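You operate a simulated robot arm through the tools that you are given. There is no shell and no other tool. Be economical: measure what you need, move in short steps, check, and stop when the job is done.

You are at the controls of a simulated two-armed robot. One attempt, no reset.

TASK
Take the pink pad on the top of the grey table and put it away on the top of the cream work bench. Put the wooden block on the top of the cream work bench away on the fourth tall wire rack shelf from the top. Count the small red ink tubs on the top of the cream work bench, then put as many of the paper balls from the top of the cream work bench on the shelf under the sign bench. Pick up the small orange roll with one hand, pass it to the other hand and put it on the shelf under the sign bench. Close the sign bench drawer. Put the short green roll on the delivery table of the folder away on the counter of the dry cabinet. Do these in any order.

Only the result counts: the job must be done as asked and must still hold three seconds after the hand-in. Knocking over, shifting, dropping, spilling or breaking anything else fails it.

THE ROBOT
Two 7-joint arms with two-finger grippers on one trunk, on a base that drives. Base frame: it is fixed to the floor where the robot stands at the start and does not move with it; the origin is under the middle of the robot, x ahead of it, y to its left, z up. Units: mm, degrees, N and s.
The left shoulder is at the start at [36, 186, 1153], the right one opposite. With the tool pointing down near the work surface each hand reaches from about 280 to 720 mm from the robot's upright axis, wherever it stands, measured 20 degrees to its own side. Places, roughly: counter of the dry cabinet [-2800, -5600, 900]; fourth tall wire rack shelf [-2100, -5700, 600]; paper ball (4x4x3 cm) [5200, 3500, 900]; pink pad (6x4x3 cm) [500, -100, 900]; shelf under the sign bench [6900, 1200, 200]; short green roll (6x6x15 cm) [3800, -5200, 1000]; sign bench drawer [6500, 1300, 700]; small orange roll (4x4x19 cm) [6700, 2000, 900]; small red ink tub (5x5x5 cm) [5100, 3200, 900]; top of the cream work bench [4400, 3500, 800]; wooden block (6x6x2 cm) [3500, 3200, 800]. Payload 2.45 kg a hand.
The tool frame of a hand sits at the grasp point between the pads (the TCP): z along the fingers, y along the line on which they close. The tips reach 26 mm beyond it. The gripper opens to 96 mm. The gripper's body begins 69 mm behind the TCP.
Orientation is told as [roll, pitch, yaw] about the base's x, y, z axes, in that order, counted from this pose: with the fingers straight down and closing along the base's y, the tool's x points along the base's -x, its y along +y and its z along -z.

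THE INTERFACE
- The arms move only by the tool nudge_tool. It takes "left_steps", "right_steps" or both (then of equal length, played together; a hand with none holds still); each is a list of rows, each a list of 2 entries, a list of its own where there are three numbers: the shift along the tool's x, y, z in units of 30 mm (1.0 is 30 mm), then the turn, a rotation vector about the tool's x, y, z in units of 5 degrees (1.0 is 5 degrees). In form: [[[tx, ty, tz], [rx, ry, rz]], ...]. A call has 1 to 12 rows; each row shifts and turns the commanded pose from where the row before left it, along the tool's axes as they then stand. "left_grip" and "right_grip" are, for a hand that has rows, the gripper command, from -1 (shut) to 1 (fully open), values between in proportion, set as the call begins (left out, the last holds). A call with a number of a shift or a turn outside -1 to 1 is refused whole. Each row takes 0.2 s and may step no farther than 50 mm and 8.6 degrees from the row before; otherwise, or with a gripper value out of range, the whole call is refused. A pose out of reach is approached as far as the arm can. The call stops where the force on the tool passes 40 N (or 10 N more than at its start, if that is more) or the arm is blocked; 0.2 s more then pass. The fingers move at their own pace and stop on an object; they squeeze with about 37 N. The grip force told is the motor's: it shows also when the fingers shut on nothing. Time passes only in rows, and 0.2 s behind the last, so rows that do not move let the fingers close. The reply holds the time, the measured pose of the TCP, the force on the tool along the base axes, the opening and the grip force, in the units named above and with some noise, with the torque about the TCP (base axes, N m) and any sound that the robot's microphone picked up, and new pictures: "views" is both (left out), scene, wrist or none (wrist: the cameras of the hands that moved).
- Cameras (640 x 400 px; columns grow to the right, rows downward): "scene" is now at [92.9, 11.3, 1625.5]; the picture's right is [-0.25, -0.97, 0.01], its down [-0.77, 0.19, -0.61] and it looks along [0.59, -0.17, -0.79] (base axes); focal length 251 px, centre (320, 200). "left" rides on the left gripper at [82, -3, -98] in its tool frame; the picture's right is [0.04, 1.00, 0.00], its down [-0.73, 0.03, -0.68] and it looks along [-0.68, 0.03, 0.73] (tool axes); focal length 256 px, centre (320, 200). "right" rides on the right gripper at [82, 3, -98] in its tool frame; the picture's right is [-0.04, 1.00, 0.00], its down [-0.73, -0.03, -0.68] and it looks along [-0.68, -0.03, 0.73] (tool axes); focal length 256 px, centre (320, 200). There is no depth. A picture from a camera that has moved, and an enlarged one, comes with that camera's place and axes in the base frame and with its lens.
- move_column(by): slides the trunk up (or, below 0, down) by that many mm; the arms and the scene camera ride with it, the base frame stays. It gives what a move gives, with no picture.
- base_move(legs): drives the robot by 1 to 6 legs, each [ahead, left, turn to the left] in mm, mm and degrees, along the robot's own axes; the way and the turn of a leg run together, so that a leg with both is an arc; at most 1500 mm and 180 degrees a leg. The arms and the cameras ride along, it lands a little off, and it stops where it bumps. It gives what a move gives, and a new picture of the scene camera.
- head_to(pan, tilt): turns the head with the scene camera to pan (to the left, within 120 degrees either way) and tilt (down, from -29 to 69), counted from straight ahead of the robot. It gives what a move gives, and a new picture of the scene camera.
- zoom(camera, box): a new picture of the part [left, top, right, bottom] of that camera's present view, enlarged. The clock stands still meanwhile.
- sign_off(): hands the job in; it is judged then, once.

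Work in short steps. Places have to be worked out from the pictures, the camera data and where the tool is seen: move nearer, look again, correct. Check each grasp and each placing, and mend what went wrong. You have 207 turns and 260 pictures in all, those below and enlarged ones among them. Open the grippers and draw the arms clear of the work before you hand the job in, unless the task says otherwise.

The tools are called after "Emit:" as a command line: name --argument value ..., lists and objects as JSON in quotes. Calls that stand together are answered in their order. nudge_tool: Moves the arms, as the interface text tells. Its arguments: {"type":"object","properties":{"left_steps":{"type":"array","items":{"type":"array"}},"left_grip":{"type":"number"},"right_steps":{"type":"array","items":{"type":"array"}},"right_grip":{"type":"number"},"views":{"type":"string","enum":["both","scene","wrist","none"]}},"required":[]} The other tools are called the same way: move_column (by) slides the trunk up or down; base_move (legs) drives the base; head_to (pan, tilt) turns the head that bears the scene camera; zoom (camera, box) takes an enlarged picture of a part of a camera's view; sign_off () hands the job in.

At the start:

```text
clock: 0.0
left_ee_pos: [493.8, 130.6, 1231.5]
left_ee_rot: [-1.7, 0.1, 0.2]
left_wrist_force: [1.0, 0.9, 0.3]
left_moment: [-0.16, 0.13, 0.0]
left_width: 96.0
left_gripper_force: 0.2
right_ee_pos: [493.3, -359.3, 1245.8]
right_ee_rot: [-1.6, -0.1, 0.2]
right_wrist_force: [1.2, 1.0, 0.8]
right_moment: [-0.1, 0.09, -0.01]
right_width: 96.1
right_gripper_force: 0.0
trunk travel left (down, up): [-325.0, 242.0]
robot x, y, heading: [-0.1, 5.3, 0.1]
head pan, tilt: [-14.6, 52.2]
```

scene: 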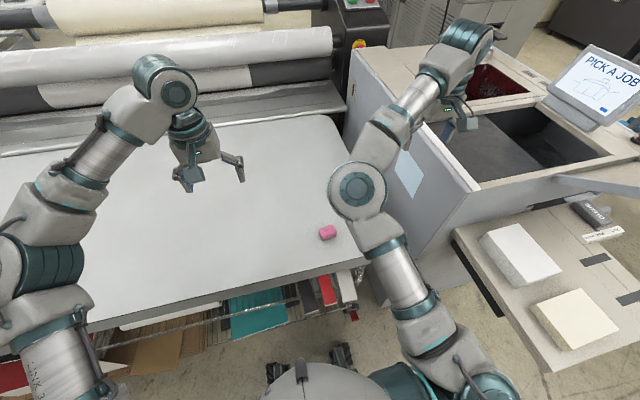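
right: 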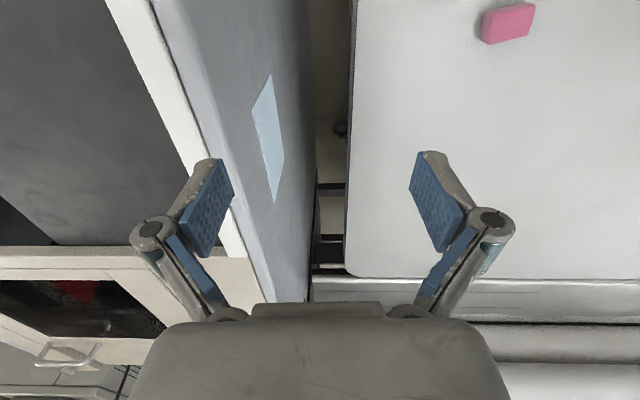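
left: 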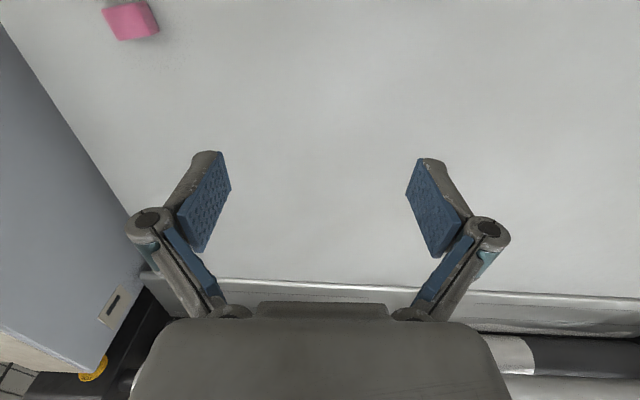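

I place the pad at about [477, -126, 937] by triangulating the three views. I'll move the open right hand above it and look again.

Emit:
nudge_tool --right_steps '[[[0.05, 0.777, 0.87], [-0.32, 0, 0]], [[0.05, 0.777, 0.87], [0, 0, 0]], [[0.05, 0.777, 0.87], [0, 0, 0]], [[0.05, 0.777, 0.87], [0, 0, 0]], [[0.05, 0.777, 0.87], [0, 0, 0]], [[0.05, 0.777, 0.87], [0, 0, 0]], [[0.05, 0.777, 0.87], [0, 0, 0]], [[0.05, 0.777, 0.87], [0, 0, 0]], [[0.05, 0.777, 0.87], [0, 0, 0]], [[0.05, 0.777, 0.87], [0, 0, 0]], [[0, 0, 0], [0, 0, -1]], [[0, 0, 0], [0, 0, -1]]]' --right_grip 1 --views "wrist"

Emit:
head_to --pan 30 --tilt 10

```text
clock: 2.6
left_ee_pos: [491.7, 118.7, 1234.6]
left_ee_rot: [-1.0, -0.1, 0.3]
left_wrist_force: [0.1, 1.0, 0.7]
left_moment: [0.01, 0.0, 0.03]
left_width: 95.8
left_gripper_force: 0.0
right_ee_pos: [583.1, -280.2, 998.1]
right_ee_rot: [0.6, -0.5, 10.4]
right_wrist_force: [-0.1, -0.4, -0.1]
right_moment: [-0.02, 0.0, 0.03]
right_width: 96.1
right_gripper_force: 0.0
right hand out of reach, approached as far as the arm can: row 2, 3, 4, 5, 6, 7, 8, 9, 10
trunk travel left (down, up): [-325.0, 242.0]
robot x, y, heading: [2.8, 15.2, -0.2]
head pan, tilt: [-14.6, 52.2]
camera right: at [502.5, -293.3, 1095.3], right [-0.14, 0.99, 0.01], down [0.72, 0.09, 0.68], along [0.68, 0.1, -0.73], focal length 256 px, centre (320, 200)
```

right: 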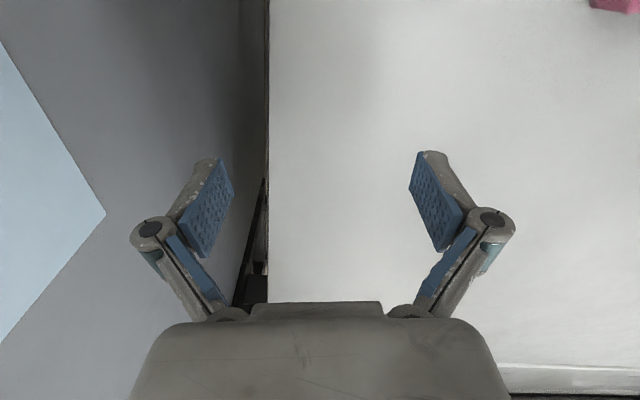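

```text
clock: 3.7
left_ee_pos: [491.8, 158.6, 1231.3]
left_ee_rot: [-2.5, -0.2, 0.6]
left_wrist_force: [0.5, 1.4, 0.5]
left_moment: [-0.19, 0.05, 0.0]
left_width: 96.0
left_gripper_force: 0.0
right_ee_pos: [584.7, -247.5, 1005.4]
right_ee_rot: [-0.8, -0.1, 10.3]
right_wrist_force: [0.1, 2.3, 0.7]
right_moment: [-0.22, 0.08, 0.03]
right_width: 95.9
right_gripper_force: 0.1
trunk travel left (down, up): [-325.0, 242.0]
robot x, y, heading: [0.6, 20.2, 0.3]
head pan, tilt: [30.0, 10.0]
camera scene: at [103.8, 114.3, 1687.4], right [0.5, -0.86, 0.02], down [-0.16, -0.12, -0.98], along [0.85, 0.49, -0.19], focal length 251 px, centre (320, 200)
```

scene: 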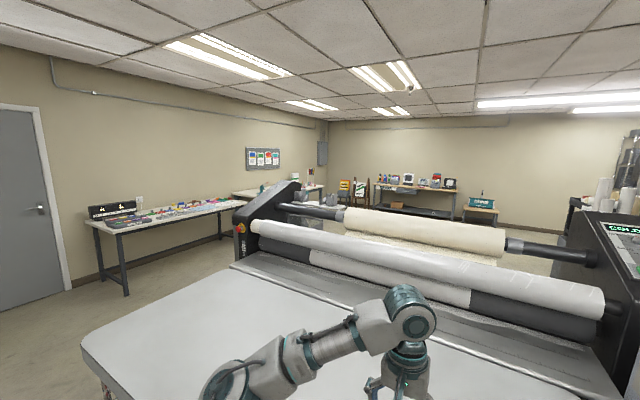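

The right arm ran out of reach on the near side, and the readings suggest the robot sways a little. I'll take a few still readings to measure the sway, then raise the trunk and back up for room.

Emit:
nudge_tool --right_steps '[[[0, 0, 0], [0, 0, 0]]]' --views "none"

Emit:
nudge_tool --right_steps '[[[0, 0, 0], [0, 0, 0]], [[0, 0, 0], [0, 0, 0]], [[0, 0, 0], [0, 0, 0]], [[0, 0, 0], [0, 0, 0]], [[0, 0, 0], [0, 0, 0]]]' --views "none"

Emit:
move_column --by 100

Emit:
base_move --legs '[[-100, 0, 0]]'

```text
clock: 4.3
left_ee_pos: [486.2, 93.4, 1237.9]
left_ee_rot: [-0.3, -0.5, -0.1]
left_wrist_force: [-1.1, 0.3, 0.0]
left_moment: [-0.05, -0.02, 0.04]
left_width: 96.0
left_gripper_force: 0.0
right_ee_pos: [578.7, -305.1, 997.1]
right_ee_rot: [1.1, -0.7, 9.7]
right_wrist_force: [0.6, -1.0, -0.5]
right_moment: [-0.02, -0.05, -0.02]
right_width: 96.0
right_gripper_force: 0.0
trunk travel left (down, up): [-325.0, 242.0]
robot x, y, heading: [-0.4, -0.3, -0.0]
head pan, tilt: [30.0, 10.0]
stopped in row 1 (right hand): the arm was blocked; the commanded pose is now the measured one
```

```text
clock: 5.7
left_ee_pos: [483.0, 89.0, 1240.6]
left_ee_rot: [0.1, -0.6, 0.2]
left_wrist_force: [-0.4, -0.9, -0.6]
left_moment: [0.09, -0.03, 0.01]
left_width: 96.0
left_gripper_force: 0.1
right_ee_pos: [576.8, -307.8, 998.5]
right_ee_rot: [1.4, -1.0, 10.0]
right_wrist_force: [-0.8, -0.2, 0.3]
right_moment: [0.07, -0.03, 0.01]
right_width: 96.2
right_gripper_force: 0.0
trunk travel left (down, up): [-325.0, 242.0]
robot x, y, heading: [4.5, 0.8, -0.1]
head pan, tilt: [30.0, 10.0]
stopped in row 5 (right hand): the arm was blocked; the commanded pose is now the measured one
```

```text
clock: 7.0
left_ee_pos: [482.6, 108.4, 1338.2]
left_ee_rot: [-0.5, -0.5, 0.3]
left_wrist_force: [-0.3, -0.3, 0.7]
left_moment: [-0.03, -0.05, -0.02]
left_width: 95.9
left_gripper_force: 0.0
right_ee_pos: [577.0, -290.9, 1101.5]
right_ee_rot: [0.8, -0.9, 10.1]
right_wrist_force: [0.4, 0.0, 0.6]
right_moment: [0.02, -0.02, -0.01]
right_width: 96.4
right_gripper_force: 0.1
trunk travel left (down, up): [-425.0, 142.0]
robot x, y, heading: [-0.7, 6.2, -0.3]
head pan, tilt: [30.0, 10.0]
```

```text
clock: 8.2
left_ee_pos: [388.1, 133.3, 1336.2]
left_ee_rot: [-1.5, -0.4, 0.3]
left_wrist_force: [0.2, -0.4, 0.4]
left_moment: [-0.04, -0.01, 0.05]
left_width: 96.2
left_gripper_force: 0.1
right_ee_pos: [481.4, -269.5, 1104.4]
right_ee_rot: [0.0, -0.7, 10.3]
right_wrist_force: [0.2, -0.2, -0.9]
right_moment: [-0.05, -0.01, 0.02]
right_width: 95.8
right_gripper_force: 0.0
trunk travel left (down, up): [-425.0, 142.0]
robot x, y, heading: [-101.4, 13.9, 0.1]
head pan, tilt: [30.0, 10.0]
camera scene: at [-16.2, 89.7, 1788.2], right [0.5, -0.87, 0.01], down [-0.16, -0.11, -0.98], along [0.85, 0.49, -0.19], focal length 251 px, centre (320, 200)
```

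scene: 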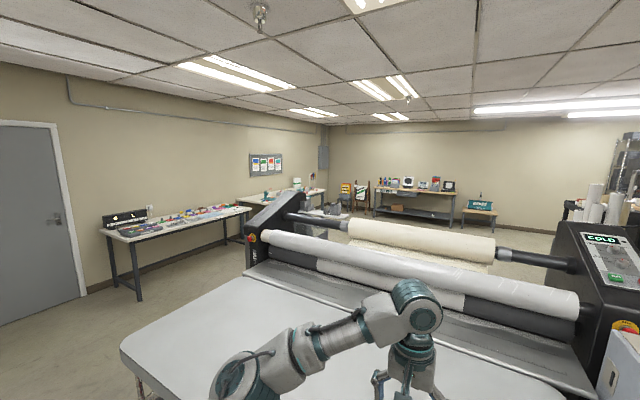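

The lean changes between readings, so I'll trust wrist pictures taken close to the work. Next I'll move the right hand over the pad from this new stance.

Emit:
nudge_tool --right_steps '[[[-0.115, 0.79, 0.58], [0, 0, 0]], [[-0.115, 0.79, 0.58], [0, 0, 0]], [[-0.115, 0.79, 0.58], [0, 0, 0]], [[-0.115, 0.79, 0.58], [0, 0, 0]], [[-0.115, 0.79, 0.58], [0, 0, 0]], [[-0.115, 0.79, 0.58], [0, 0, 0]], [[0, 0, 0], [0, 0, 0]]]' --views "wrist"

```text
clock: 9.8
left_ee_pos: [376.7, 106.2, 1342.7]
left_ee_rot: [-0.4, -1.0, 0.4]
left_wrist_force: [-0.7, 0.1, 0.4]
left_moment: [0.01, 0.0, 0.0]
left_width: 95.9
left_gripper_force: 0.0
right_ee_pos: [492.8, -156.3, 996.7]
right_ee_rot: [1.1, -1.3, 10.2]
right_wrist_force: [-0.4, -1.1, 0.2]
right_moment: [-0.01, -0.01, -0.02]
right_width: 96.1
right_gripper_force: 0.0
right hand out of reach, approached as far as the arm can: row 1, 2, 3
trunk travel left (down, up): [-425.0, 142.0]
robot x, y, heading: [-97.7, 12.4, -0.1]
head pan, tilt: [30.0, 10.0]
camera right: at [410.3, -170.8, 1091.5], right [-0.14, 0.99, 0.02], down [0.71, 0.09, 0.69], along [0.69, 0.11, -0.72], focal length 256 px, centre (320, 200)
```

right: 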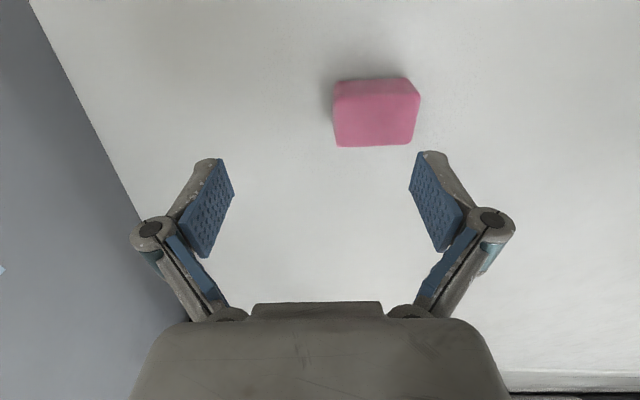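

The pad's size puts it at about [491, -117] with its top near z 921. I'll shift sideways and come down just above it, then check.

Emit:
nudge_tool --right_steps '[[[-0.08, 0.64, 0.5], [-0.1, 0, 0]], [[-0.08, 0.64, 0.6], [-0.1, 0, 0]], [[0, 0, 0], [0, 0, 0]], [[0, 0, 0], [0, 0, 0]]]' --views "wrist"

```text
clock: 10.8
left_ee_pos: [378.0, 116.5, 1341.6]
left_ee_rot: [-0.7, -0.8, 0.4]
left_wrist_force: [-0.1, 0.7, 0.0]
left_moment: [-0.03, 0.0, -0.02]
left_width: 95.9
left_gripper_force: 0.1
right_ee_pos: [489.7, -110.6, 964.1]
right_ee_rot: [1.7, -1.2, 10.4]
right_wrist_force: [-0.8, 0.0, -0.3]
right_moment: [-0.03, -0.02, 0.02]
right_width: 95.9
right_gripper_force: 0.0
trunk travel left (down, up): [-425.0, 142.0]
robot x, y, heading: [-98.3, 12.4, -0.3]
head pan, tilt: [30.0, 10.0]
camera right: at [408.3, -125.5, 1060.5], right [-0.14, 0.99, 0.03], down [0.72, 0.08, 0.69], along [0.68, 0.12, -0.72], focal length 256 px, centre (320, 200)
```

right: 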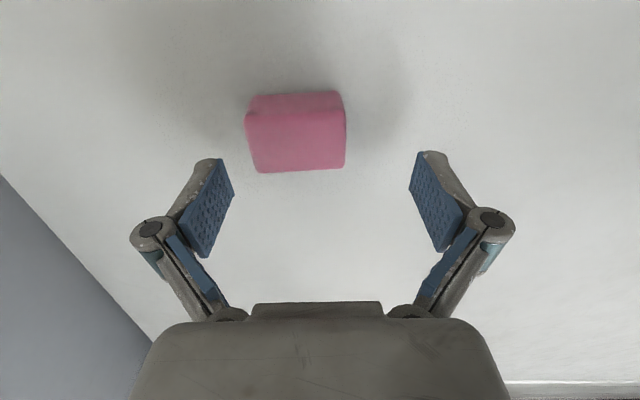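

The pad sits slightly left of centre between the fingers. I'll correct by about 10 mm, descend 40 mm and let it settle before closing.

Emit:
nudge_tool --right_steps '[[[0.05, -0.36, 0.3], [0.2, 0.1, 0]], [[0, 0, 0.5], [0, 0, 0]], [[0, 0, 0.5], [0, 0, 0]], [[0, 0, 0], [0, 0, 0]]]' --views "wrist"

```text
clock: 11.8
left_ee_pos: [377.2, 124.4, 1339.7]
left_ee_rot: [-1.2, -0.8, 0.5]
left_wrist_force: [0.7, -0.2, -0.2]
left_moment: [-0.02, 0.09, 0.01]
left_width: 96.1
left_gripper_force: 0.0
right_ee_pos: [493.8, -121.7, 930.8]
right_ee_rot: [-0.4, -1.3, 10.0]
right_wrist_force: [-0.1, 0.2, 1.4]
right_moment: [-0.01, -0.01, -0.02]
right_width: 96.4
right_gripper_force: 0.1
trunk travel left (down, up): [-425.0, 142.0]
robot x, y, heading: [-100.5, 11.2, 0.3]
head pan, tilt: [30.0, 10.0]
stopped in row 4 (right hand): the force on the tool passed its limit at 47 N (the readings are from after the stop); the commanded pose is now the measured one
camera right: at [410.9, -131.6, 1026.7], right [-0.13, 0.99, -0.01], down [0.71, 0.1, 0.7], along [0.69, 0.09, -0.72], focal length 256 px, centre (320, 200)
```

right: 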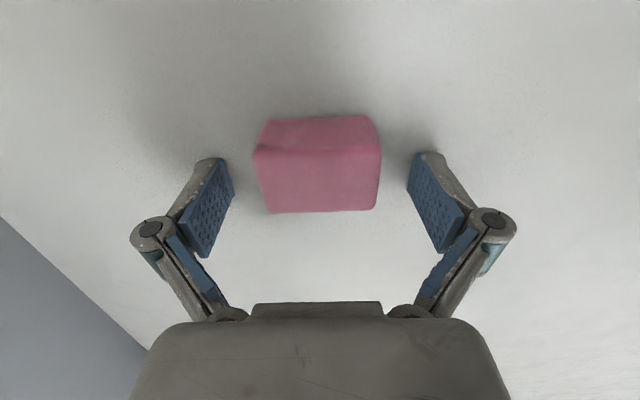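

The tips touched the table (top near z 900) and the pad is centred, so I'll close. After the squeeze I'll lift.

Emit:
nudge_tool --right_steps '[[[0, 0, -0.1], [0, 0, 0]], [[0, 0, 0], [0, 0, 0]], [[0, 0, 0], [0, 0, 0]]]' --right_grip -1 --views "none"

Emit:
nudge_tool --right_steps '[[[0, 0, -0.7], [0, 0, 0]], [[0, 0, -0.8], [0, 0, 0]], [[0, 0, -0.8], [0, 0, 0]], [[0, 0, -0.8], [0, 0, 0]], [[0, 0, -0.8], [0, 0, 0]], [[0, 0, -0.8], [0, 0, 0]]]' --views "wrist"

```text
clock: 12.3
left_ee_pos: [368.2, 96.8, 1346.2]
left_ee_rot: [0.0, -1.3, 0.0]
left_wrist_force: [0.0, -0.5, -0.2]
left_moment: [0.03, -0.01, 0.0]
left_width: 95.9
left_gripper_force: 0.1
right_ee_pos: [492.2, -132.5, 945.1]
right_ee_rot: [0.9, -2.9, 10.5]
right_wrist_force: [-8.2, 11.7, 27.2]
right_moment: [-0.6, 0.45, -0.41]
right_width: 51.0
right_gripper_force: 45.5
trunk travel left (down, up): [-425.0, 142.0]
robot x, y, heading: [-100.7, 6.0, 0.1]
head pan, tilt: [30.0, 10.0]
stopped in row 2 (right hand): the force on the tool passed its limit at 59 N (the readings are from after the stop); the commanded pose is now the measured one
```

```text
clock: 13.7
left_ee_pos: [373.5, 106.1, 1344.9]
left_ee_rot: [-0.5, -1.3, 0.2]
left_wrist_force: [0.8, 0.9, -1.0]
left_moment: [-0.03, 0.0, 0.0]
left_width: 95.9
left_gripper_force: 0.1
right_ee_pos: [527.5, -132.7, 1062.6]
right_ee_rot: [0.5, -2.4, 10.4]
right_wrist_force: [0.1, 0.5, -0.6]
right_moment: [-0.01, -0.03, 0.01]
right_width: 50.8
right_gripper_force: 36.7
right hand out of reach, approached as far as the arm can: row 3, 4, 5, 6
trunk travel left (down, up): [-425.0, 142.0]
robot x, y, heading: [-93.6, 11.2, 0.4]
head pan, tilt: [30.0, 10.0]
camera right: at [442.8, -146.3, 1156.2], right [-0.14, 0.99, 0.01], down [0.7, 0.09, 0.71], along [0.7, 0.11, -0.7], focal length 256 px, centre (320, 200)
```

right: 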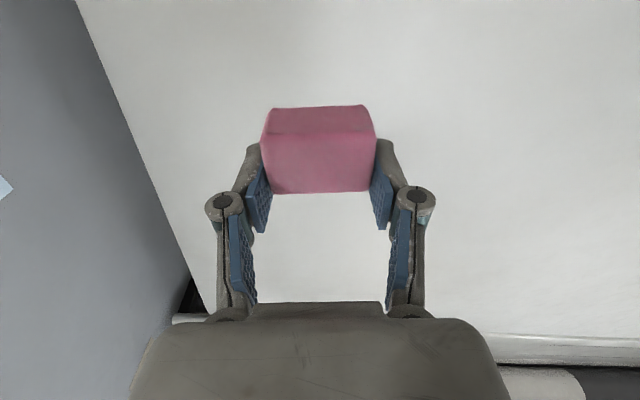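

The pad is held firmly (51 mm opening). I'll back off and go round the table's left end towards the aisle, stopping to look there.

Emit:
base_move --legs '[[-150, 0, 0], [0, 1100, 0], [0, 1050, 0]]'

Emit:
head_to --pan 0 --tilt 15

```text
clock: 25.3
left_ee_pos: [206.5, 2246.0, 1344.7]
left_ee_rot: [-0.2, -1.3, 1.3]
left_wrist_force: [-0.5, 0.0, -0.4]
left_moment: [0.0, 0.0, -0.02]
left_width: 96.3
left_gripper_force: 0.0
right_ee_pos: [364.9, 2010.7, 1060.8]
right_ee_rot: [0.7, -2.4, 11.5]
right_wrist_force: [0.4, -0.4, -1.2]
right_moment: [0.04, -0.03, 0.04]
right_width: 50.8
right_gripper_force: 36.7
trunk travel left (down, up): [-425.0, 142.0]
robot x, y, heading: [-256.4, 2144.4, 1.4]
head pan, tilt: [30.0, 10.0]
camera scene: at [-186.9, 2188.0, 1790.0], right [0.52, -0.86, 0.0], down [-0.15, -0.09, -0.98], along [0.84, 0.51, -0.18], focal length 251 px, centre (320, 200)
```

scene: 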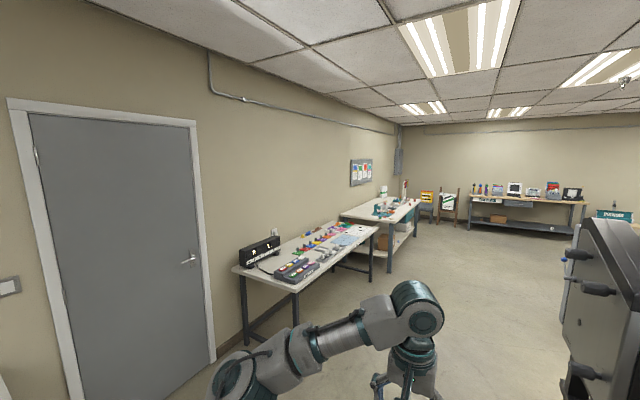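

```text
clock: 26.2
left_ee_pos: [200.4, 2248.3, 1347.8]
left_ee_rot: [-0.3, -1.4, 1.3]
left_wrist_force: [-0.2, -0.8, -0.4]
left_moment: [0.01, 0.01, 0.02]
left_width: 96.0
left_gripper_force: 0.1
right_ee_pos: [361.9, 2010.8, 1063.7]
right_ee_rot: [0.6, -2.6, 11.5]
right_wrist_force: [-0.2, -0.8, -0.4]
right_moment: [-0.02, -0.02, -0.01]
right_width: 50.7
right_gripper_force: 37.1
trunk travel left (down, up): [-425.0, 142.0]
robot x, y, heading: [-262.8, 2147.4, 1.3]
head pan, tilt: [0.0, 15.0]
camera scene: at [-173.6, 2144.3, 1781.7], right [0.02, -1.0, 0.0], down [-0.26, -0.01, -0.96], along [0.96, 0.02, -0.26], focal length 251 px, centre (320, 200)
```

scene: 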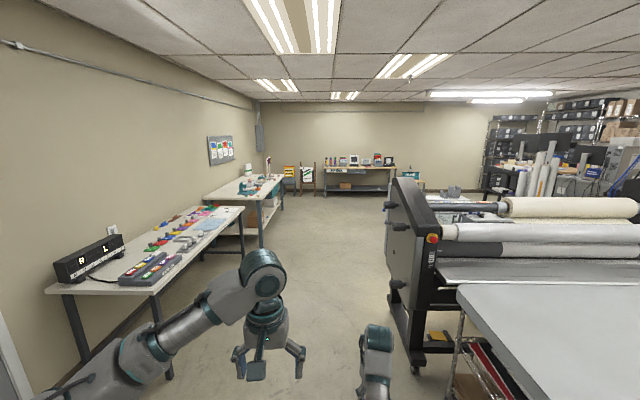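

The aisle is clear and the cream bench is the farther one on the left, with its front edge near y 3050. I'll drive along and turn to face it.

Emit:
base_move --legs '[[1500, 0, -1.3], [1500, 0, 0], [900, 0, 0], [0, 0, 90]]'

Emit:
head_to --pan -20 --tilt 35

```text
clock: 48.7
left_ee_pos: [3523.4, 2596.6, 1346.8]
left_ee_rot: [-0.4, -1.4, 88.9]
left_wrist_force: [-0.5, 0.1, -0.4]
left_moment: [-0.04, -0.01, -0.02]
left_width: 96.1
left_gripper_force: 0.2
right_ee_pos: [3766.3, 2748.7, 1064.6]
right_ee_rot: [0.4, -2.6, 99.2]
right_wrist_force: [-0.3, -0.9, -0.7]
right_moment: [0.01, -0.02, -0.01]
right_width: 50.8
right_gripper_force: 37.0
trunk travel left (down, up): [-425.0, 142.0]
robot x, y, heading: [3609.3, 2131.6, 88.8]
head pan, tilt: [0.0, 15.0]
camera scene: at [3608.9, 2219.1, 1781.7], right [1.0, -0.02, 0.0], down [0.0, -0.26, -0.96], along [0.02, 0.96, -0.26], focal length 251 px, centre (320, 200)
```

scene: 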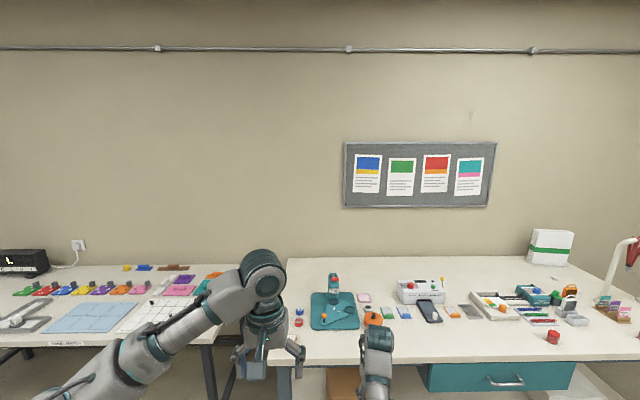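

```text
clock: 49.5
left_ee_pos: [3522.0, 2593.1, 1349.5]
left_ee_rot: [-0.3, -1.6, 88.9]
left_wrist_force: [-0.4, -0.1, -0.2]
left_moment: [-0.01, -0.04, 0.04]
left_width: 95.9
left_gripper_force: 0.1
right_ee_pos: [3765.4, 2745.0, 1066.6]
right_ee_rot: [0.4, -2.9, 99.2]
right_wrist_force: [-0.8, 0.4, -0.4]
right_moment: [0.01, -0.01, 0.0]
right_width: 50.7
right_gripper_force: 36.6
trunk travel left (down, up): [-425.0, 142.0]
robot x, y, heading: [3612.8, 2133.6, 88.6]
head pan, tilt: [-20.0, 35.0]
camera scene: at [3637.9, 2207.3, 1749.9], right [0.93, -0.36, 0.0], down [-0.21, -0.54, -0.82], along [0.29, 0.76, -0.58], focal length 251 px, centre (320, 200)
```

scene: 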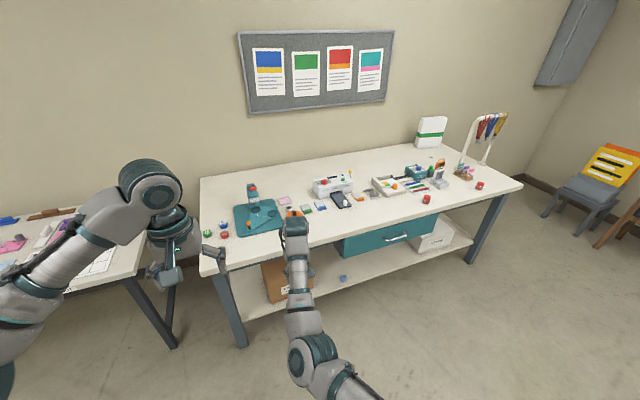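

Now I need detail of the bench to find tubs, balls and the block. I'll zoom the scene view in two parts.

Emit:
zoom --camera "scene" --box '[195, 150, 365, 256]'

Emit:
zoom --camera "scene" --box '[350, 120, 520, 226]'

```text
3.76 times, centred on (280, 203) of scene
camera zoom: at [3637.9, 2207.3, 1749.9], right [0.93, -0.36, 0.0], down [-0.21, -0.54, -0.82], along [0.29, 0.76, -0.58], focal length 944 px, centre (471, 189)
```

zoom: 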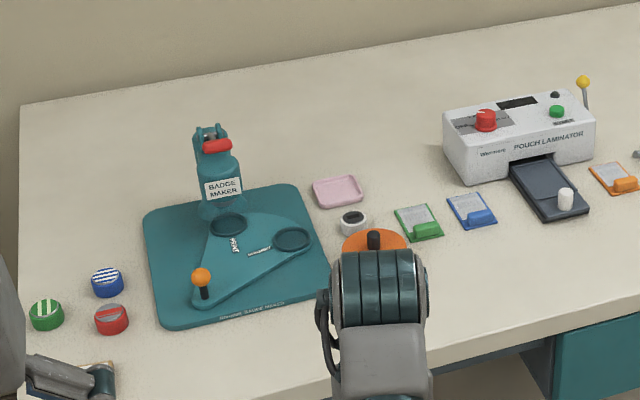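

```text
3.76 times, centred on (435, 173) of scene
camera zoom: at [3637.9, 2207.3, 1749.9], right [0.93, -0.36, 0.0], down [-0.21, -0.54, -0.82], along [0.29, 0.76, -0.58], focal length 944 px, centre (-113, 302)
```

zoom: 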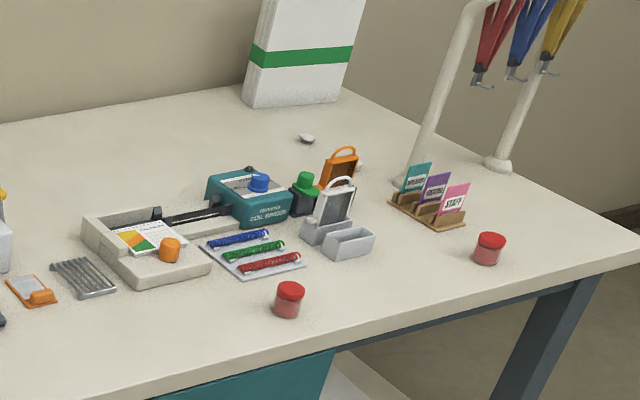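

I can see two red-lidded tubs so far, near x 4670 and 5090, y 3117. I'll drive in so the right hand hovers over the free strip in front of the coloured tags, where I'll place the pad.

Emit:
base_move --legs '[[430, -230, 1.3]]'

Emit:
nudge_tool --right_steps '[[[0, 0, 0.3], [0, 0, 0]], [[0, 0, 0], [0, 0, 0]]]' --left_steps '[[[0, 0, 0], [0, 0, 0]], [[0, 0, 0], [0, 0, 0]]]' --views "wrist"

```text
clock: 52.4
left_ee_pos: [3742.5, 3017.7, 1349.6]
left_ee_rot: [-0.5, -1.6, 90.2]
left_wrist_force: [-0.3, 0.2, 0.4]
left_moment: [0.0, 0.0, -0.01]
left_width: 96.2
left_gripper_force: 0.1
right_ee_pos: [3982.2, 3174.7, 1066.7]
right_ee_rot: [0.5, -2.9, 100.4]
right_wrist_force: [0.6, 0.1, 0.0]
right_moment: [0.01, 0.02, -0.02]
right_width: 50.6
right_gripper_force: 37.1
trunk travel left (down, up): [-425.0, 142.0]
robot x, y, heading: [3844.9, 2560.2, 89.9]
head pan, tilt: [-20.0, 35.0]
camera scene: at [3867.2, 2634.4, 1749.9], right [0.94, -0.34, 0.0], down [-0.2, -0.54, -0.82], along [0.28, 0.77, -0.58], focal length 251 px, centre (320, 200)
```

scene: 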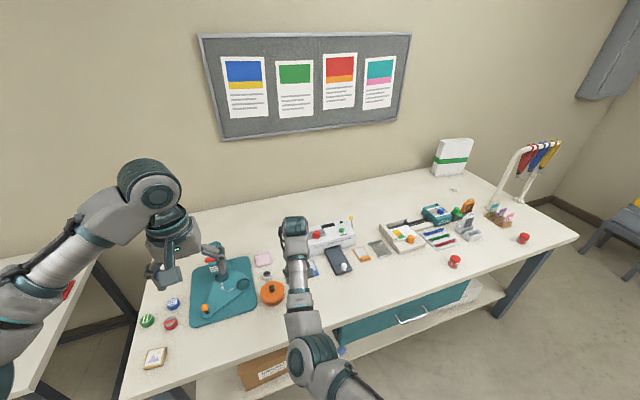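

```text
clock: 53.0
left_ee_pos: [3745.5, 3013.9, 1351.5]
left_ee_rot: [-0.2, -1.8, 90.2]
left_wrist_force: [0.1, 0.2, -0.6]
left_moment: [0.01, 0.01, 0.01]
left_width: 96.0
left_gripper_force: 0.0
right_ee_pos: [3986.0, 3181.0, 1056.5]
right_ee_rot: [0.6, -3.1, 100.4]
right_wrist_force: [-0.4, 1.3, -0.1]
right_moment: [-0.01, 0.04, 0.03]
right_width: 50.6
right_gripper_force: 37.2
right hand out of reach, approached as far as the arm can: row 1
trunk travel left (down, up): [-425.0, 142.0]
robot x, y, heading: [3840.1, 2559.8, 90.3]
head pan, tilt: [-20.0, 35.0]
camera right: at [4000.2, 3094.7, 1149.6], right [-0.99, -0.14, 0.01], down [-0.09, 0.69, 0.72], along [-0.11, 0.71, -0.7], focal length 256 px, centre (320, 200)
camera left: at [3749.1, 2929.5, 1446.6], right [-1.0, -0.04, -0.01], down [-0.03, 0.71, 0.7], along [-0.03, 0.7, -0.71], focal length 256 px, centre (320, 200)
```

right: 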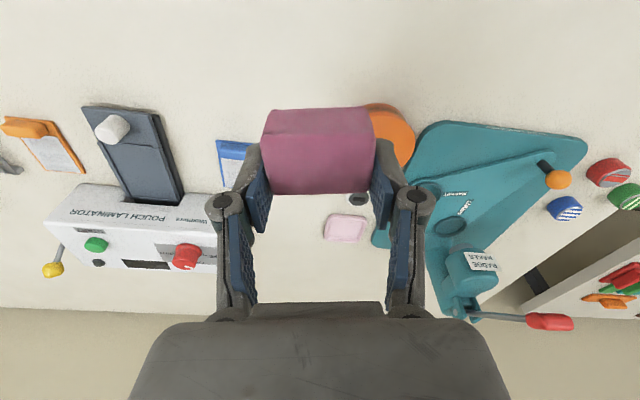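
left: 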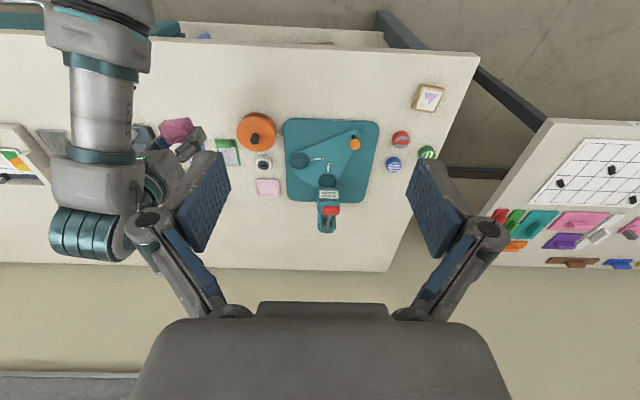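

The bench under the pad is clear. I'll descend, slowing near the surface and relying on the force stop.

Emit:
nudge_tool --right_steps '[[[0, 0, 0.9], [0, 0, 0]], [[0, 0, 0.9], [0, 0, 0]], [[0, 0, 0.9], [0, 0, 0]], [[0, 0, 0.9], [0, 0, 0]], [[0, 0, 0.6], [0, 0, 0]], [[0, 0, 0.4], [0, 0, 0]], [[0, 0, 0.3], [0, 0, 0]], [[0, 0, 0.3], [0, 0, 0]]]' --views "wrist"

```text
clock: 54.8
left_ee_pos: [3742.5, 3014.8, 1352.8]
left_ee_rot: [-0.3, -1.8, 90.3]
left_wrist_force: [0.6, -0.8, 0.3]
left_moment: [-0.01, 0.01, -0.01]
left_width: 95.8
left_gripper_force: 0.2
right_ee_pos: [3981.0, 3188.0, 899.5]
right_ee_rot: [0.4, -3.1, 100.4]
right_wrist_force: [-0.4, 0.5, 0.0]
right_moment: [-0.01, -0.01, 0.0]
right_width: 50.6
right_gripper_force: 37.4
trunk travel left (down, up): [-425.0, 142.0]
robot x, y, heading: [3837.3, 2559.5, 89.9]
head pan, tilt: [-20.0, 35.0]
camera right: at [3994.0, 3102.8, 993.8], right [-0.99, -0.14, 0.01], down [-0.09, 0.69, 0.72], along [-0.11, 0.71, -0.7], focal length 256 px, centre (320, 200)
```

right: 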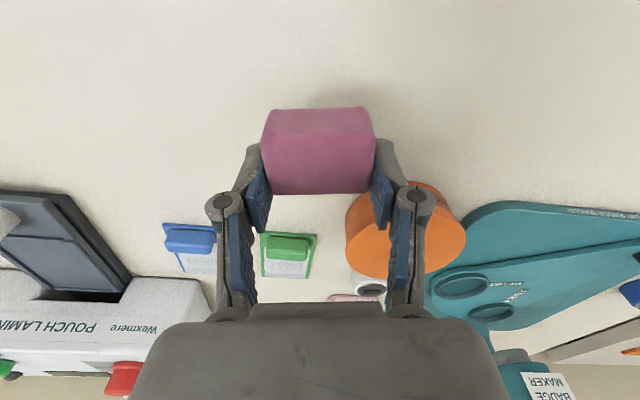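

The orange disc is a bit close to the finger, so I'll shift 25 mm right and 15 mm towards me. Then I'll continue the slow descent.

Emit:
nudge_tool --right_steps '[[[0.63, -0.73, 0], [0, 0, 0]], [[0, 0, 0.4], [0, 0, 0]], [[0, 0, 0.3], [0, 0, 0]], [[0, 0, 0.3], [0, 0, 0]], [[0, 0, 0.2], [0, 0, 0]], [[0, 0, 0.2], [0, 0, 0]], [[0, 0, 0.2], [0, 0, 0]], [[0, 0, 0.2], [0, 0, 0]], [[0, 0, 0.2], [0, 0, 0]]]' --views "none"

```text
clock: 56.3
left_ee_pos: [3741.6, 3011.7, 1351.5]
left_ee_rot: [-0.5, -1.9, 90.1]
left_wrist_force: [-0.3, -0.3, 0.1]
left_moment: [-0.04, 0.03, 0.04]
left_width: 95.9
left_gripper_force: 0.1
right_ee_pos: [4004.6, 3178.9, 866.2]
right_ee_rot: [0.0, -3.7, 100.3]
right_wrist_force: [-0.9, -12.5, 24.3]
right_moment: [-0.78, -0.07, -0.06]
right_width: 50.8
right_gripper_force: 37.0
trunk travel left (down, up): [-425.0, 142.0]
robot x, y, heading: [3837.4, 2555.9, 89.9]
head pan, tilt: [-20.0, 35.0]
stopped in row 7 (right hand): the force on the tool passed its limit at 48 N (the readings are from after the stop); the commanded pose is now the measured one
```

It touched down (bench top near z 840). I'll ease up a hair, open, then rise.

Emit:
nudge_tool --right_steps '[[[0, 0, -0.08], [0, 0, 0]], [[0, 0, 0], [0, 0, 0]], [[0, 0, 0], [0, 0, 0]]]' --right_grip 1 --views "none"

Emit:
nudge_tool --right_steps '[[[0, 0, -0.6], [0, 0, 0]], [[0, 0, -1], [0, 0, 0]], [[0, 0, -1], [0, 0, 0]], [[0, 0, -1], [0, 0, 0]], [[0, 0, -1], [0, 0, 0]], [[0, 0, -1], [0, 0, 0]]]' --views "wrist"

```text
clock: 57.1
left_ee_pos: [3742.9, 3012.1, 1353.0]
left_ee_rot: [-0.4, -1.9, 90.3]
left_wrist_force: [-0.8, -0.7, -0.3]
left_moment: [-0.02, 0.0, 0.0]
left_width: 95.6
left_gripper_force: 0.0
right_ee_pos: [4004.8, 3178.2, 863.0]
right_ee_rot: [0.1, -3.7, 100.4]
right_wrist_force: [-0.3, 0.1, -0.1]
right_moment: [0.01, 0.01, 0.0]
right_width: 96.0
right_gripper_force: 0.0
trunk travel left (down, up): [-425.0, 142.0]
robot x, y, heading: [3838.9, 2559.2, 89.8]
head pan, tilt: [-20.0, 35.0]
```

```text
clock: 58.5
left_ee_pos: [3742.9, 3010.2, 1352.5]
left_ee_rot: [-0.4, -1.9, 90.1]
left_wrist_force: [-0.2, -0.6, -0.5]
left_moment: [0.0, 0.01, 0.01]
left_width: 96.0
left_gripper_force: 0.0
right_ee_pos: [4008.2, 3167.2, 1031.8]
right_ee_rot: [0.2, -3.5, 100.4]
right_wrist_force: [-0.5, -0.1, 0.2]
right_moment: [-0.02, -0.04, 0.0]
right_width: 95.8
right_gripper_force: 0.1
trunk travel left (down, up): [-425.0, 142.0]
robot x, y, heading: [3841.2, 2558.0, 89.9]
head pan, tilt: [-20.0, 35.0]
camera right: at [4021.1, 3080.4, 1124.2], right [-0.99, -0.14, 0.0], down [-0.09, 0.68, 0.72], along [-0.1, 0.72, -0.69], focal length 256 px, centre (320, 200)
```

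right: 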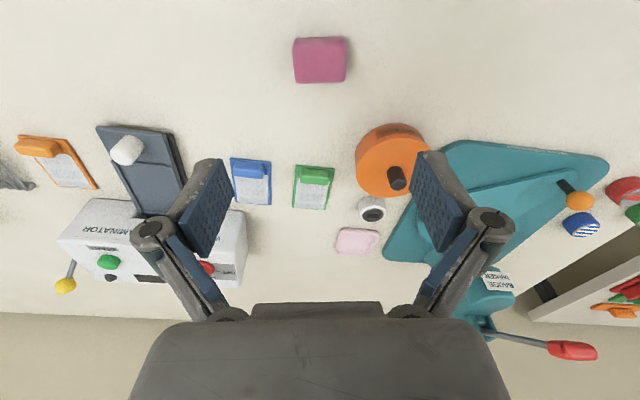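

The pad stands on the bench. I'll move along to the right end to count tubs and find the paper balls.

Emit:
base_move --legs '[[-150, -950, 0]]'

Emit:
head_to --pan -8 --tilt 40

```text
clock: 63.6
left_ee_pos: [4681.1, 2865.2, 1349.9]
left_ee_rot: [-0.7, -1.8, 90.4]
left_wrist_force: [-0.1, -0.9, 0.5]
left_moment: [-0.02, -0.04, -0.02]
left_width: 96.0
left_gripper_force: 0.1
right_ee_pos: [4948.9, 3021.9, 1034.5]
right_ee_rot: [-0.3, -3.7, 100.7]
right_wrist_force: [-0.8, -0.1, 0.0]
right_moment: [-0.03, 0.0, -0.02]
right_width: 96.0
right_gripper_force: 0.1
trunk travel left (down, up): [-425.0, 142.0]
robot x, y, heading: [4794.5, 2411.3, 90.2]
head pan, tilt: [-20.0, 35.0]
camera scene: at [4804.4, 2489.6, 1749.9], right [0.94, -0.34, 0.01], down [-0.19, -0.54, -0.82], along [0.28, 0.77, -0.57], focal length 251 px, centre (320, 200)
```

scene: 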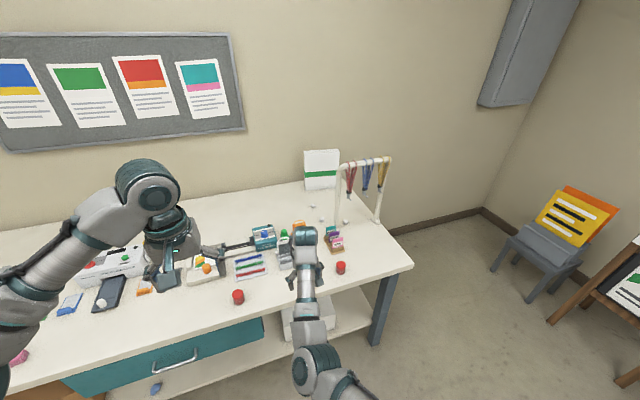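

```text
clock: 64.3
left_ee_pos: [4691.2, 2860.5, 1354.1]
left_ee_rot: [-0.4, -2.1, 90.6]
left_wrist_force: [-0.4, 0.0, -0.5]
left_moment: [0.0, 0.01, -0.02]
left_width: 96.0
left_gripper_force: 0.0
right_ee_pos: [4955.4, 3018.9, 1034.3]
right_ee_rot: [0.0, -3.8, 100.6]
right_wrist_force: [0.0, -0.1, 0.3]
right_moment: [-0.01, -0.02, -0.03]
right_width: 95.9
right_gripper_force: 0.0
trunk travel left (down, up): [-425.0, 142.0]
robot x, y, heading: [4790.6, 2411.6, 90.4]
head pan, tilt: [-8.0, 40.0]
camera scene: at [4800.0, 2491.0, 1742.2], right [0.99, -0.13, 0.0], down [-0.09, -0.64, -0.76], along [0.1, 0.76, -0.65], focal length 251 px, centre (320, 200)
```

scene: 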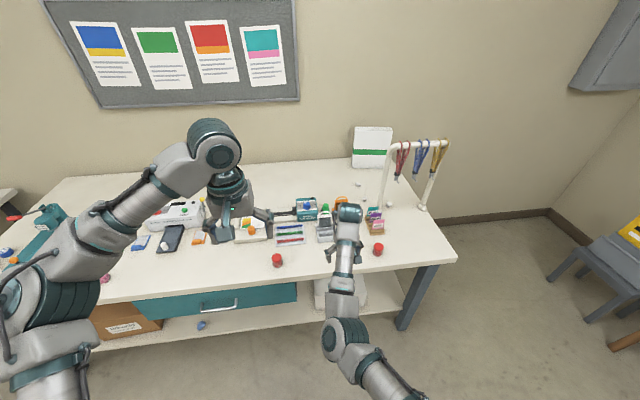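

Emit:
zoom --camera "scene" --box '[260, 150, 460, 275]'

Emit:
zoom --camera "right" --box '[0, 0, 640, 400]'

```text
3.20 times, centred on (360, 212) of scene
camera zoom: at [4800.0, 2491.0, 1742.2], right [0.99, -0.13, 0.0], down [-0.09, -0.64, -0.76], along [0.1, 0.76, -0.65], focal length 802 px, centre (192, 160)
```

zoom: 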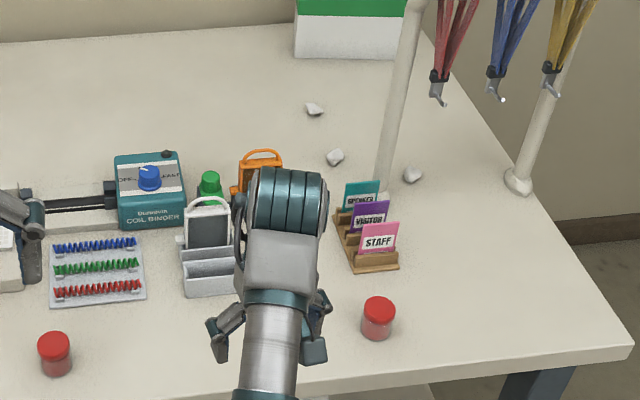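

```text
1.00 times, centred on (320, 200) of right (not enlarged: the box is as wide or as high as the picture)
camera zoom: at [4968.2, 2931.1, 1126.1], right [-0.99, -0.15, 0.0], down [-0.1, 0.68, 0.73], along [-0.11, 0.72, -0.69], focal length 256 px, centre (320, 200)
```

zoom: 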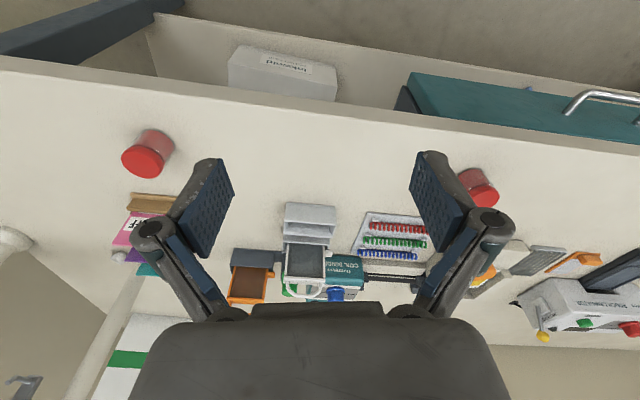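

There are two red tubs and three paper balls, at about A [5176, 3639], B [5180, 3502] and C [5297, 3443]. C is close to the lanyard stand, so I'll use A and B. For B I'll turn the robot right so the left shoulder leads, then drive in.

Emit:
base_move --legs '[[0, 0, -40], [390, 0, 0]]'

Emit:
head_to --pan 38 --tilt 45

```text
clock: 68.6
left_ee_pos: [5259.9, 3113.1, 1354.8]
left_ee_rot: [-0.2, -2.2, 50.1]
left_wrist_force: [0.1, -0.1, 0.3]
left_moment: [0.05, 0.02, -0.01]
left_width: 96.0
left_gripper_force: 0.0
right_ee_pos: [5562.8, 3062.0, 1034.6]
right_ee_rot: [0.2, -3.8, 60.3]
right_wrist_force: [0.2, 0.4, -0.1]
right_moment: [0.01, 0.04, 0.0]
right_width: 96.0
right_gripper_force: 0.0
trunk travel left (down, up): [-425.0, 142.0]
robot x, y, heading: [5041.9, 2713.2, 50.1]
head pan, tilt: [-8.0, 40.0]
camera scene: at [5101.0, 2761.3, 1742.3], right [0.67, -0.74, 0.0], down [-0.48, -0.43, -0.76], along [0.57, 0.51, -0.65], focal length 251 px, centre (320, 200)
```

scene: 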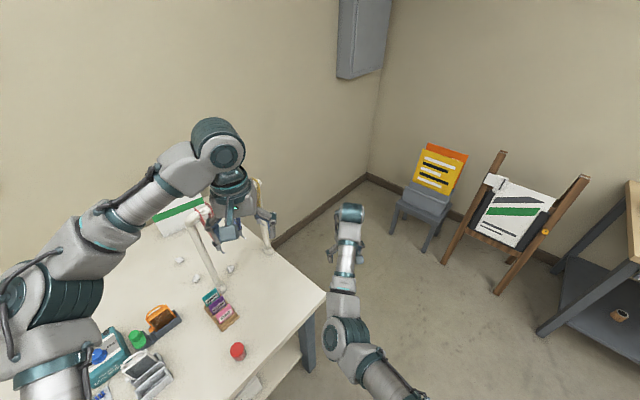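

```text
clock: 69.8
left_ee_pos: [5260.2, 3109.7, 1356.3]
left_ee_rot: [-0.1, -2.3, 50.1]
left_wrist_force: [0.6, 0.2, -1.0]
left_moment: [0.02, -0.01, 0.0]
left_width: 96.1
left_gripper_force: 0.0
right_ee_pos: [5563.3, 3060.1, 1034.7]
right_ee_rot: [0.4, -3.9, 60.3]
right_wrist_force: [0.2, -1.4, 0.3]
right_moment: [-0.03, 0.0, -0.04]
right_width: 96.0
right_gripper_force: 0.1
trunk travel left (down, up): [-425.0, 142.0]
robot x, y, heading: [5045.4, 2710.2, 50.1]
head pan, tilt: [38.0, 45.0]
camera scene: at [5044.3, 2785.1, 1735.1], right [1.0, -0.04, 0.0], down [-0.03, -0.71, -0.71], along [0.02, 0.71, -0.71], focal length 251 px, centre (320, 200)
```

scene: 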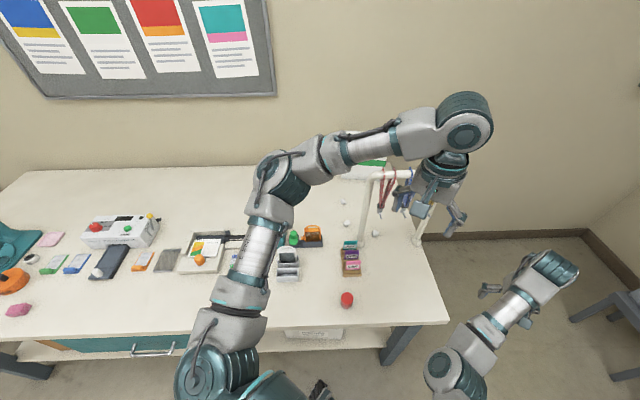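

B and A positions agree across views. Before driving closer I'll look straight down to see the gap between base and bench.

Emit:
head_to --pan 50 --tilt 69

```text
clock: 70.7
left_ee_pos: [5257.3, 3110.3, 1355.7]
left_ee_rot: [-0.2, -2.3, 50.2]
left_wrist_force: [-0.3, 0.6, 0.7]
left_moment: [0.02, 0.01, 0.02]
left_width: 95.9
left_gripper_force: 0.1
right_ee_pos: [5561.8, 3061.6, 1036.4]
right_ee_rot: [0.2, -4.0, 60.3]
right_wrist_force: [0.0, -0.6, 0.1]
right_moment: [-0.01, 0.01, 0.0]
right_width: 96.0
right_gripper_force: 0.1
trunk travel left (down, up): [-425.0, 142.0]
robot x, y, heading: [5042.1, 2713.4, 50.1]
head pan, tilt: [50.0, 68.8]
camera scene: at [5028.9, 2761.7, 1706.3], right [0.98, 0.17, 0.0], down [0.16, -0.92, -0.36], along [-0.07, 0.35, -0.93], focal length 251 px, centre (320, 200)
```

scene: 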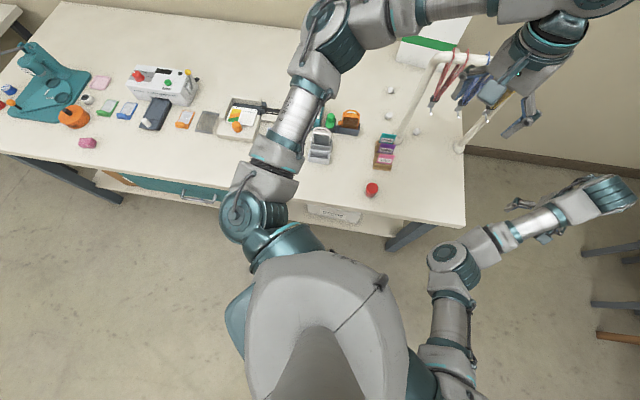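

The base is hidden, so I won't push closer. Turning 30° more to the right puts the left shoulder nearer the bench instead, and then I'll bring the left hand round over the bench from the left of the stand.

Emit:
base_move --legs '[[0, 0, -30]]'

Emit:
nudge_tool --left_steps '[[[0.7, 0.97, 0.18], [0, 0, 0]], [[0.7, 0.97, 0.18], [0, 0, 0]], [[0.7, 0.97, 0.18], [0, 0, 0]], [[0.7, 0.97, 0.18], [0, 0, 0]], [[0.7, 0.97, 0.18], [0, 0, 0]], [[0.7, 0.97, 0.18], [0, 0, 0]], [[0.7, 0.97, 0.18], [0, 0, 0]], [[0.7, 0.97, 0.18], [0, 0, 0]], [[0.7, 0.97, 0.18], [0, 0, 0]], [[0.7, 0.97, 0.18], [0, 0, 0]]]' --left_grip 1 --views "wrist"

```text
clock: 72.5
left_ee_pos: [5429.2, 2950.0, 1357.0]
left_ee_rot: [-0.3, -2.3, 20.0]
left_wrist_force: [0.3, -0.3, 0.7]
left_moment: [0.0, 0.01, -0.01]
left_width: 96.0
left_gripper_force: 0.0
right_ee_pos: [5667.4, 2753.5, 1035.8]
right_ee_rot: [0.2, -4.0, 30.0]
right_wrist_force: [-1.0, -0.5, 0.1]
right_moment: [0.01, 0.02, 0.01]
right_width: 96.0
right_gripper_force: 0.1
trunk travel left (down, up): [-425.0, 142.0]
robot x, y, heading: [5044.1, 2708.4, 19.8]
head pan, tilt: [50.0, 68.8]
camera scene: at [5056.0, 2761.8, 1706.3], right [0.94, -0.35, 0.0], down [-0.32, -0.88, -0.36], along [0.12, 0.34, -0.93], focal length 251 px, centre (320, 200)
```

scene: 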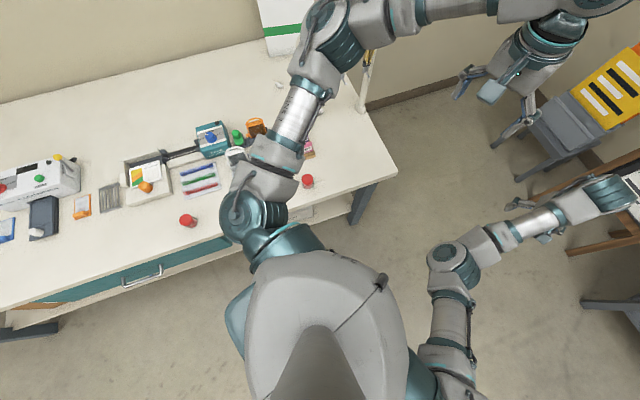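

```text
clock: 74.7
left_ee_pos: [5154.2, 3136.3, 1286.0]
left_ee_rot: [-0.2, -2.5, 19.8]
left_wrist_force: [-0.2, 0.5, -0.3]
left_moment: [-0.01, -0.01, 0.0]
left_width: 96.1
left_gripper_force: 0.1
left hand out of reach, approached as far as the arm can: row 10
right_ee_pos: [5664.5, 2753.2, 1037.2]
right_ee_rot: [0.1, -4.1, 29.9]
right_wrist_force: [0.0, 0.3, 0.4]
right_moment: [0.01, 0.02, 0.01]
right_width: 95.8
right_gripper_force: 0.0
trunk travel left (down, up): [-425.0, 142.0]
robot x, y, heading: [5044.8, 2708.2, 19.9]
head pan, tilt: [50.0, 68.8]
camera left: at [5073.9, 3105.0, 1380.5], right [-0.38, 0.93, -0.01], down [0.65, 0.27, 0.71], along [0.66, 0.26, -0.7], focal length 256 px, centre (320, 200)
```

left: 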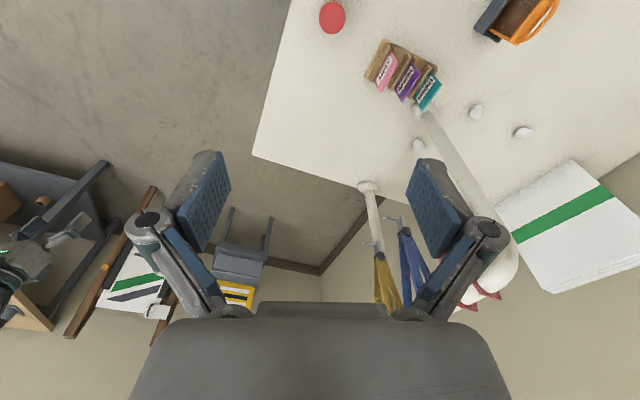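

The hand is left of the stand, and the balls are visible past it. I'll move it in towards B while coming down to about z 1100.

Emit:
nudge_tool --left_steps '[[[-0.355, 0.911, 0.69], [0, 0, 0]], [[-0.355, 0.911, 0.69], [0, 0, 0]], [[-0.355, 0.911, 0.69], [0, 0, 0]], [[-0.355, 0.911, 0.69], [0, 0, 0]], [[-0.355, 0.911, 0.69], [0, 0, 0]], [[-0.355, 0.911, 0.69], [0, 0, 0]], [[-0.355, 0.911, 0.69], [0, 0, 0]], [[-0.355, 0.911, 0.69], [0, 0, 0]], [[-0.355, 0.911, 0.69], [0, 0, 0]]]' --views "both"

```text
clock: 76.9
left_ee_pos: [5177.2, 3389.1, 1104.1]
left_ee_rot: [-0.2, -2.5, 19.7]
left_wrist_force: [-19.1, -18.0, 4.3]
left_moment: [2.05, -2.53, -0.76]
left_width: 96.0
left_gripper_force: 0.0
left hand out of reach, approached as far as the arm can: row 1, 2, 3
right_ee_pos: [5660.2, 2748.5, 1041.0]
right_ee_rot: [0.3, -4.4, 30.3]
right_wrist_force: [-0.7, -0.4, 0.2]
right_moment: [-0.02, -0.02, 0.0]
right_width: 96.0
right_gripper_force: 0.0
trunk travel left (down, up): [-425.0, 142.0]
robot x, y, heading: [5041.0, 2711.1, 19.7]
head pan, tilt: [50.0, 68.8]
stopped in row 9 (left hand): the force on the tool passed its limit at 42 N (the readings are from after the stop); the commanded pose is now the measured one
camera scene: at [5045.3, 2753.0, 1706.6], right [0.94, -0.34, 0.0], down [-0.32, -0.87, -0.37], along [0.13, 0.34, -0.93], focal length 251 px, centre (320, 200)
camera left: at [5097.1, 3357.0, 1199.1], right [-0.38, 0.93, 0.0], down [0.65, 0.27, 0.71], along [0.66, 0.26, -0.7], focal length 256 px, centre (320, 200)
```

scene: 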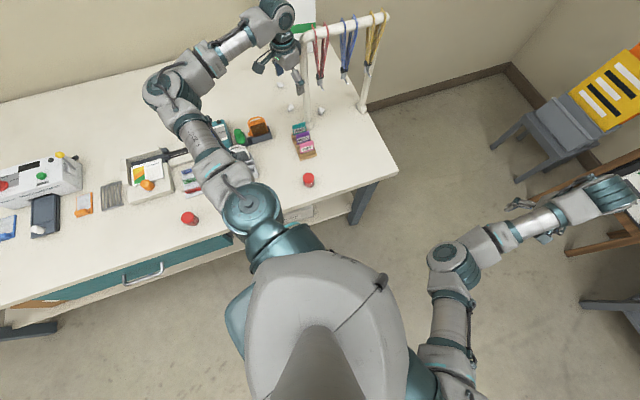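
left: 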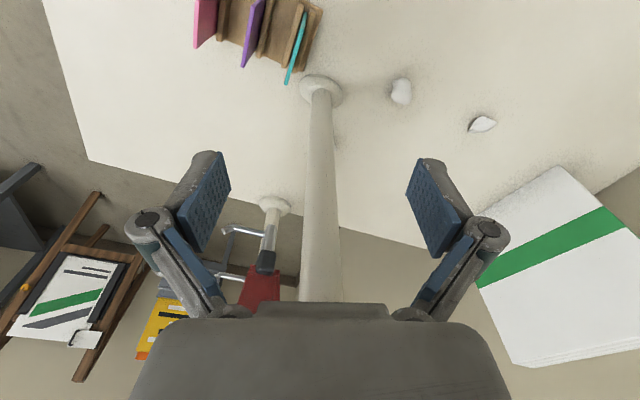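

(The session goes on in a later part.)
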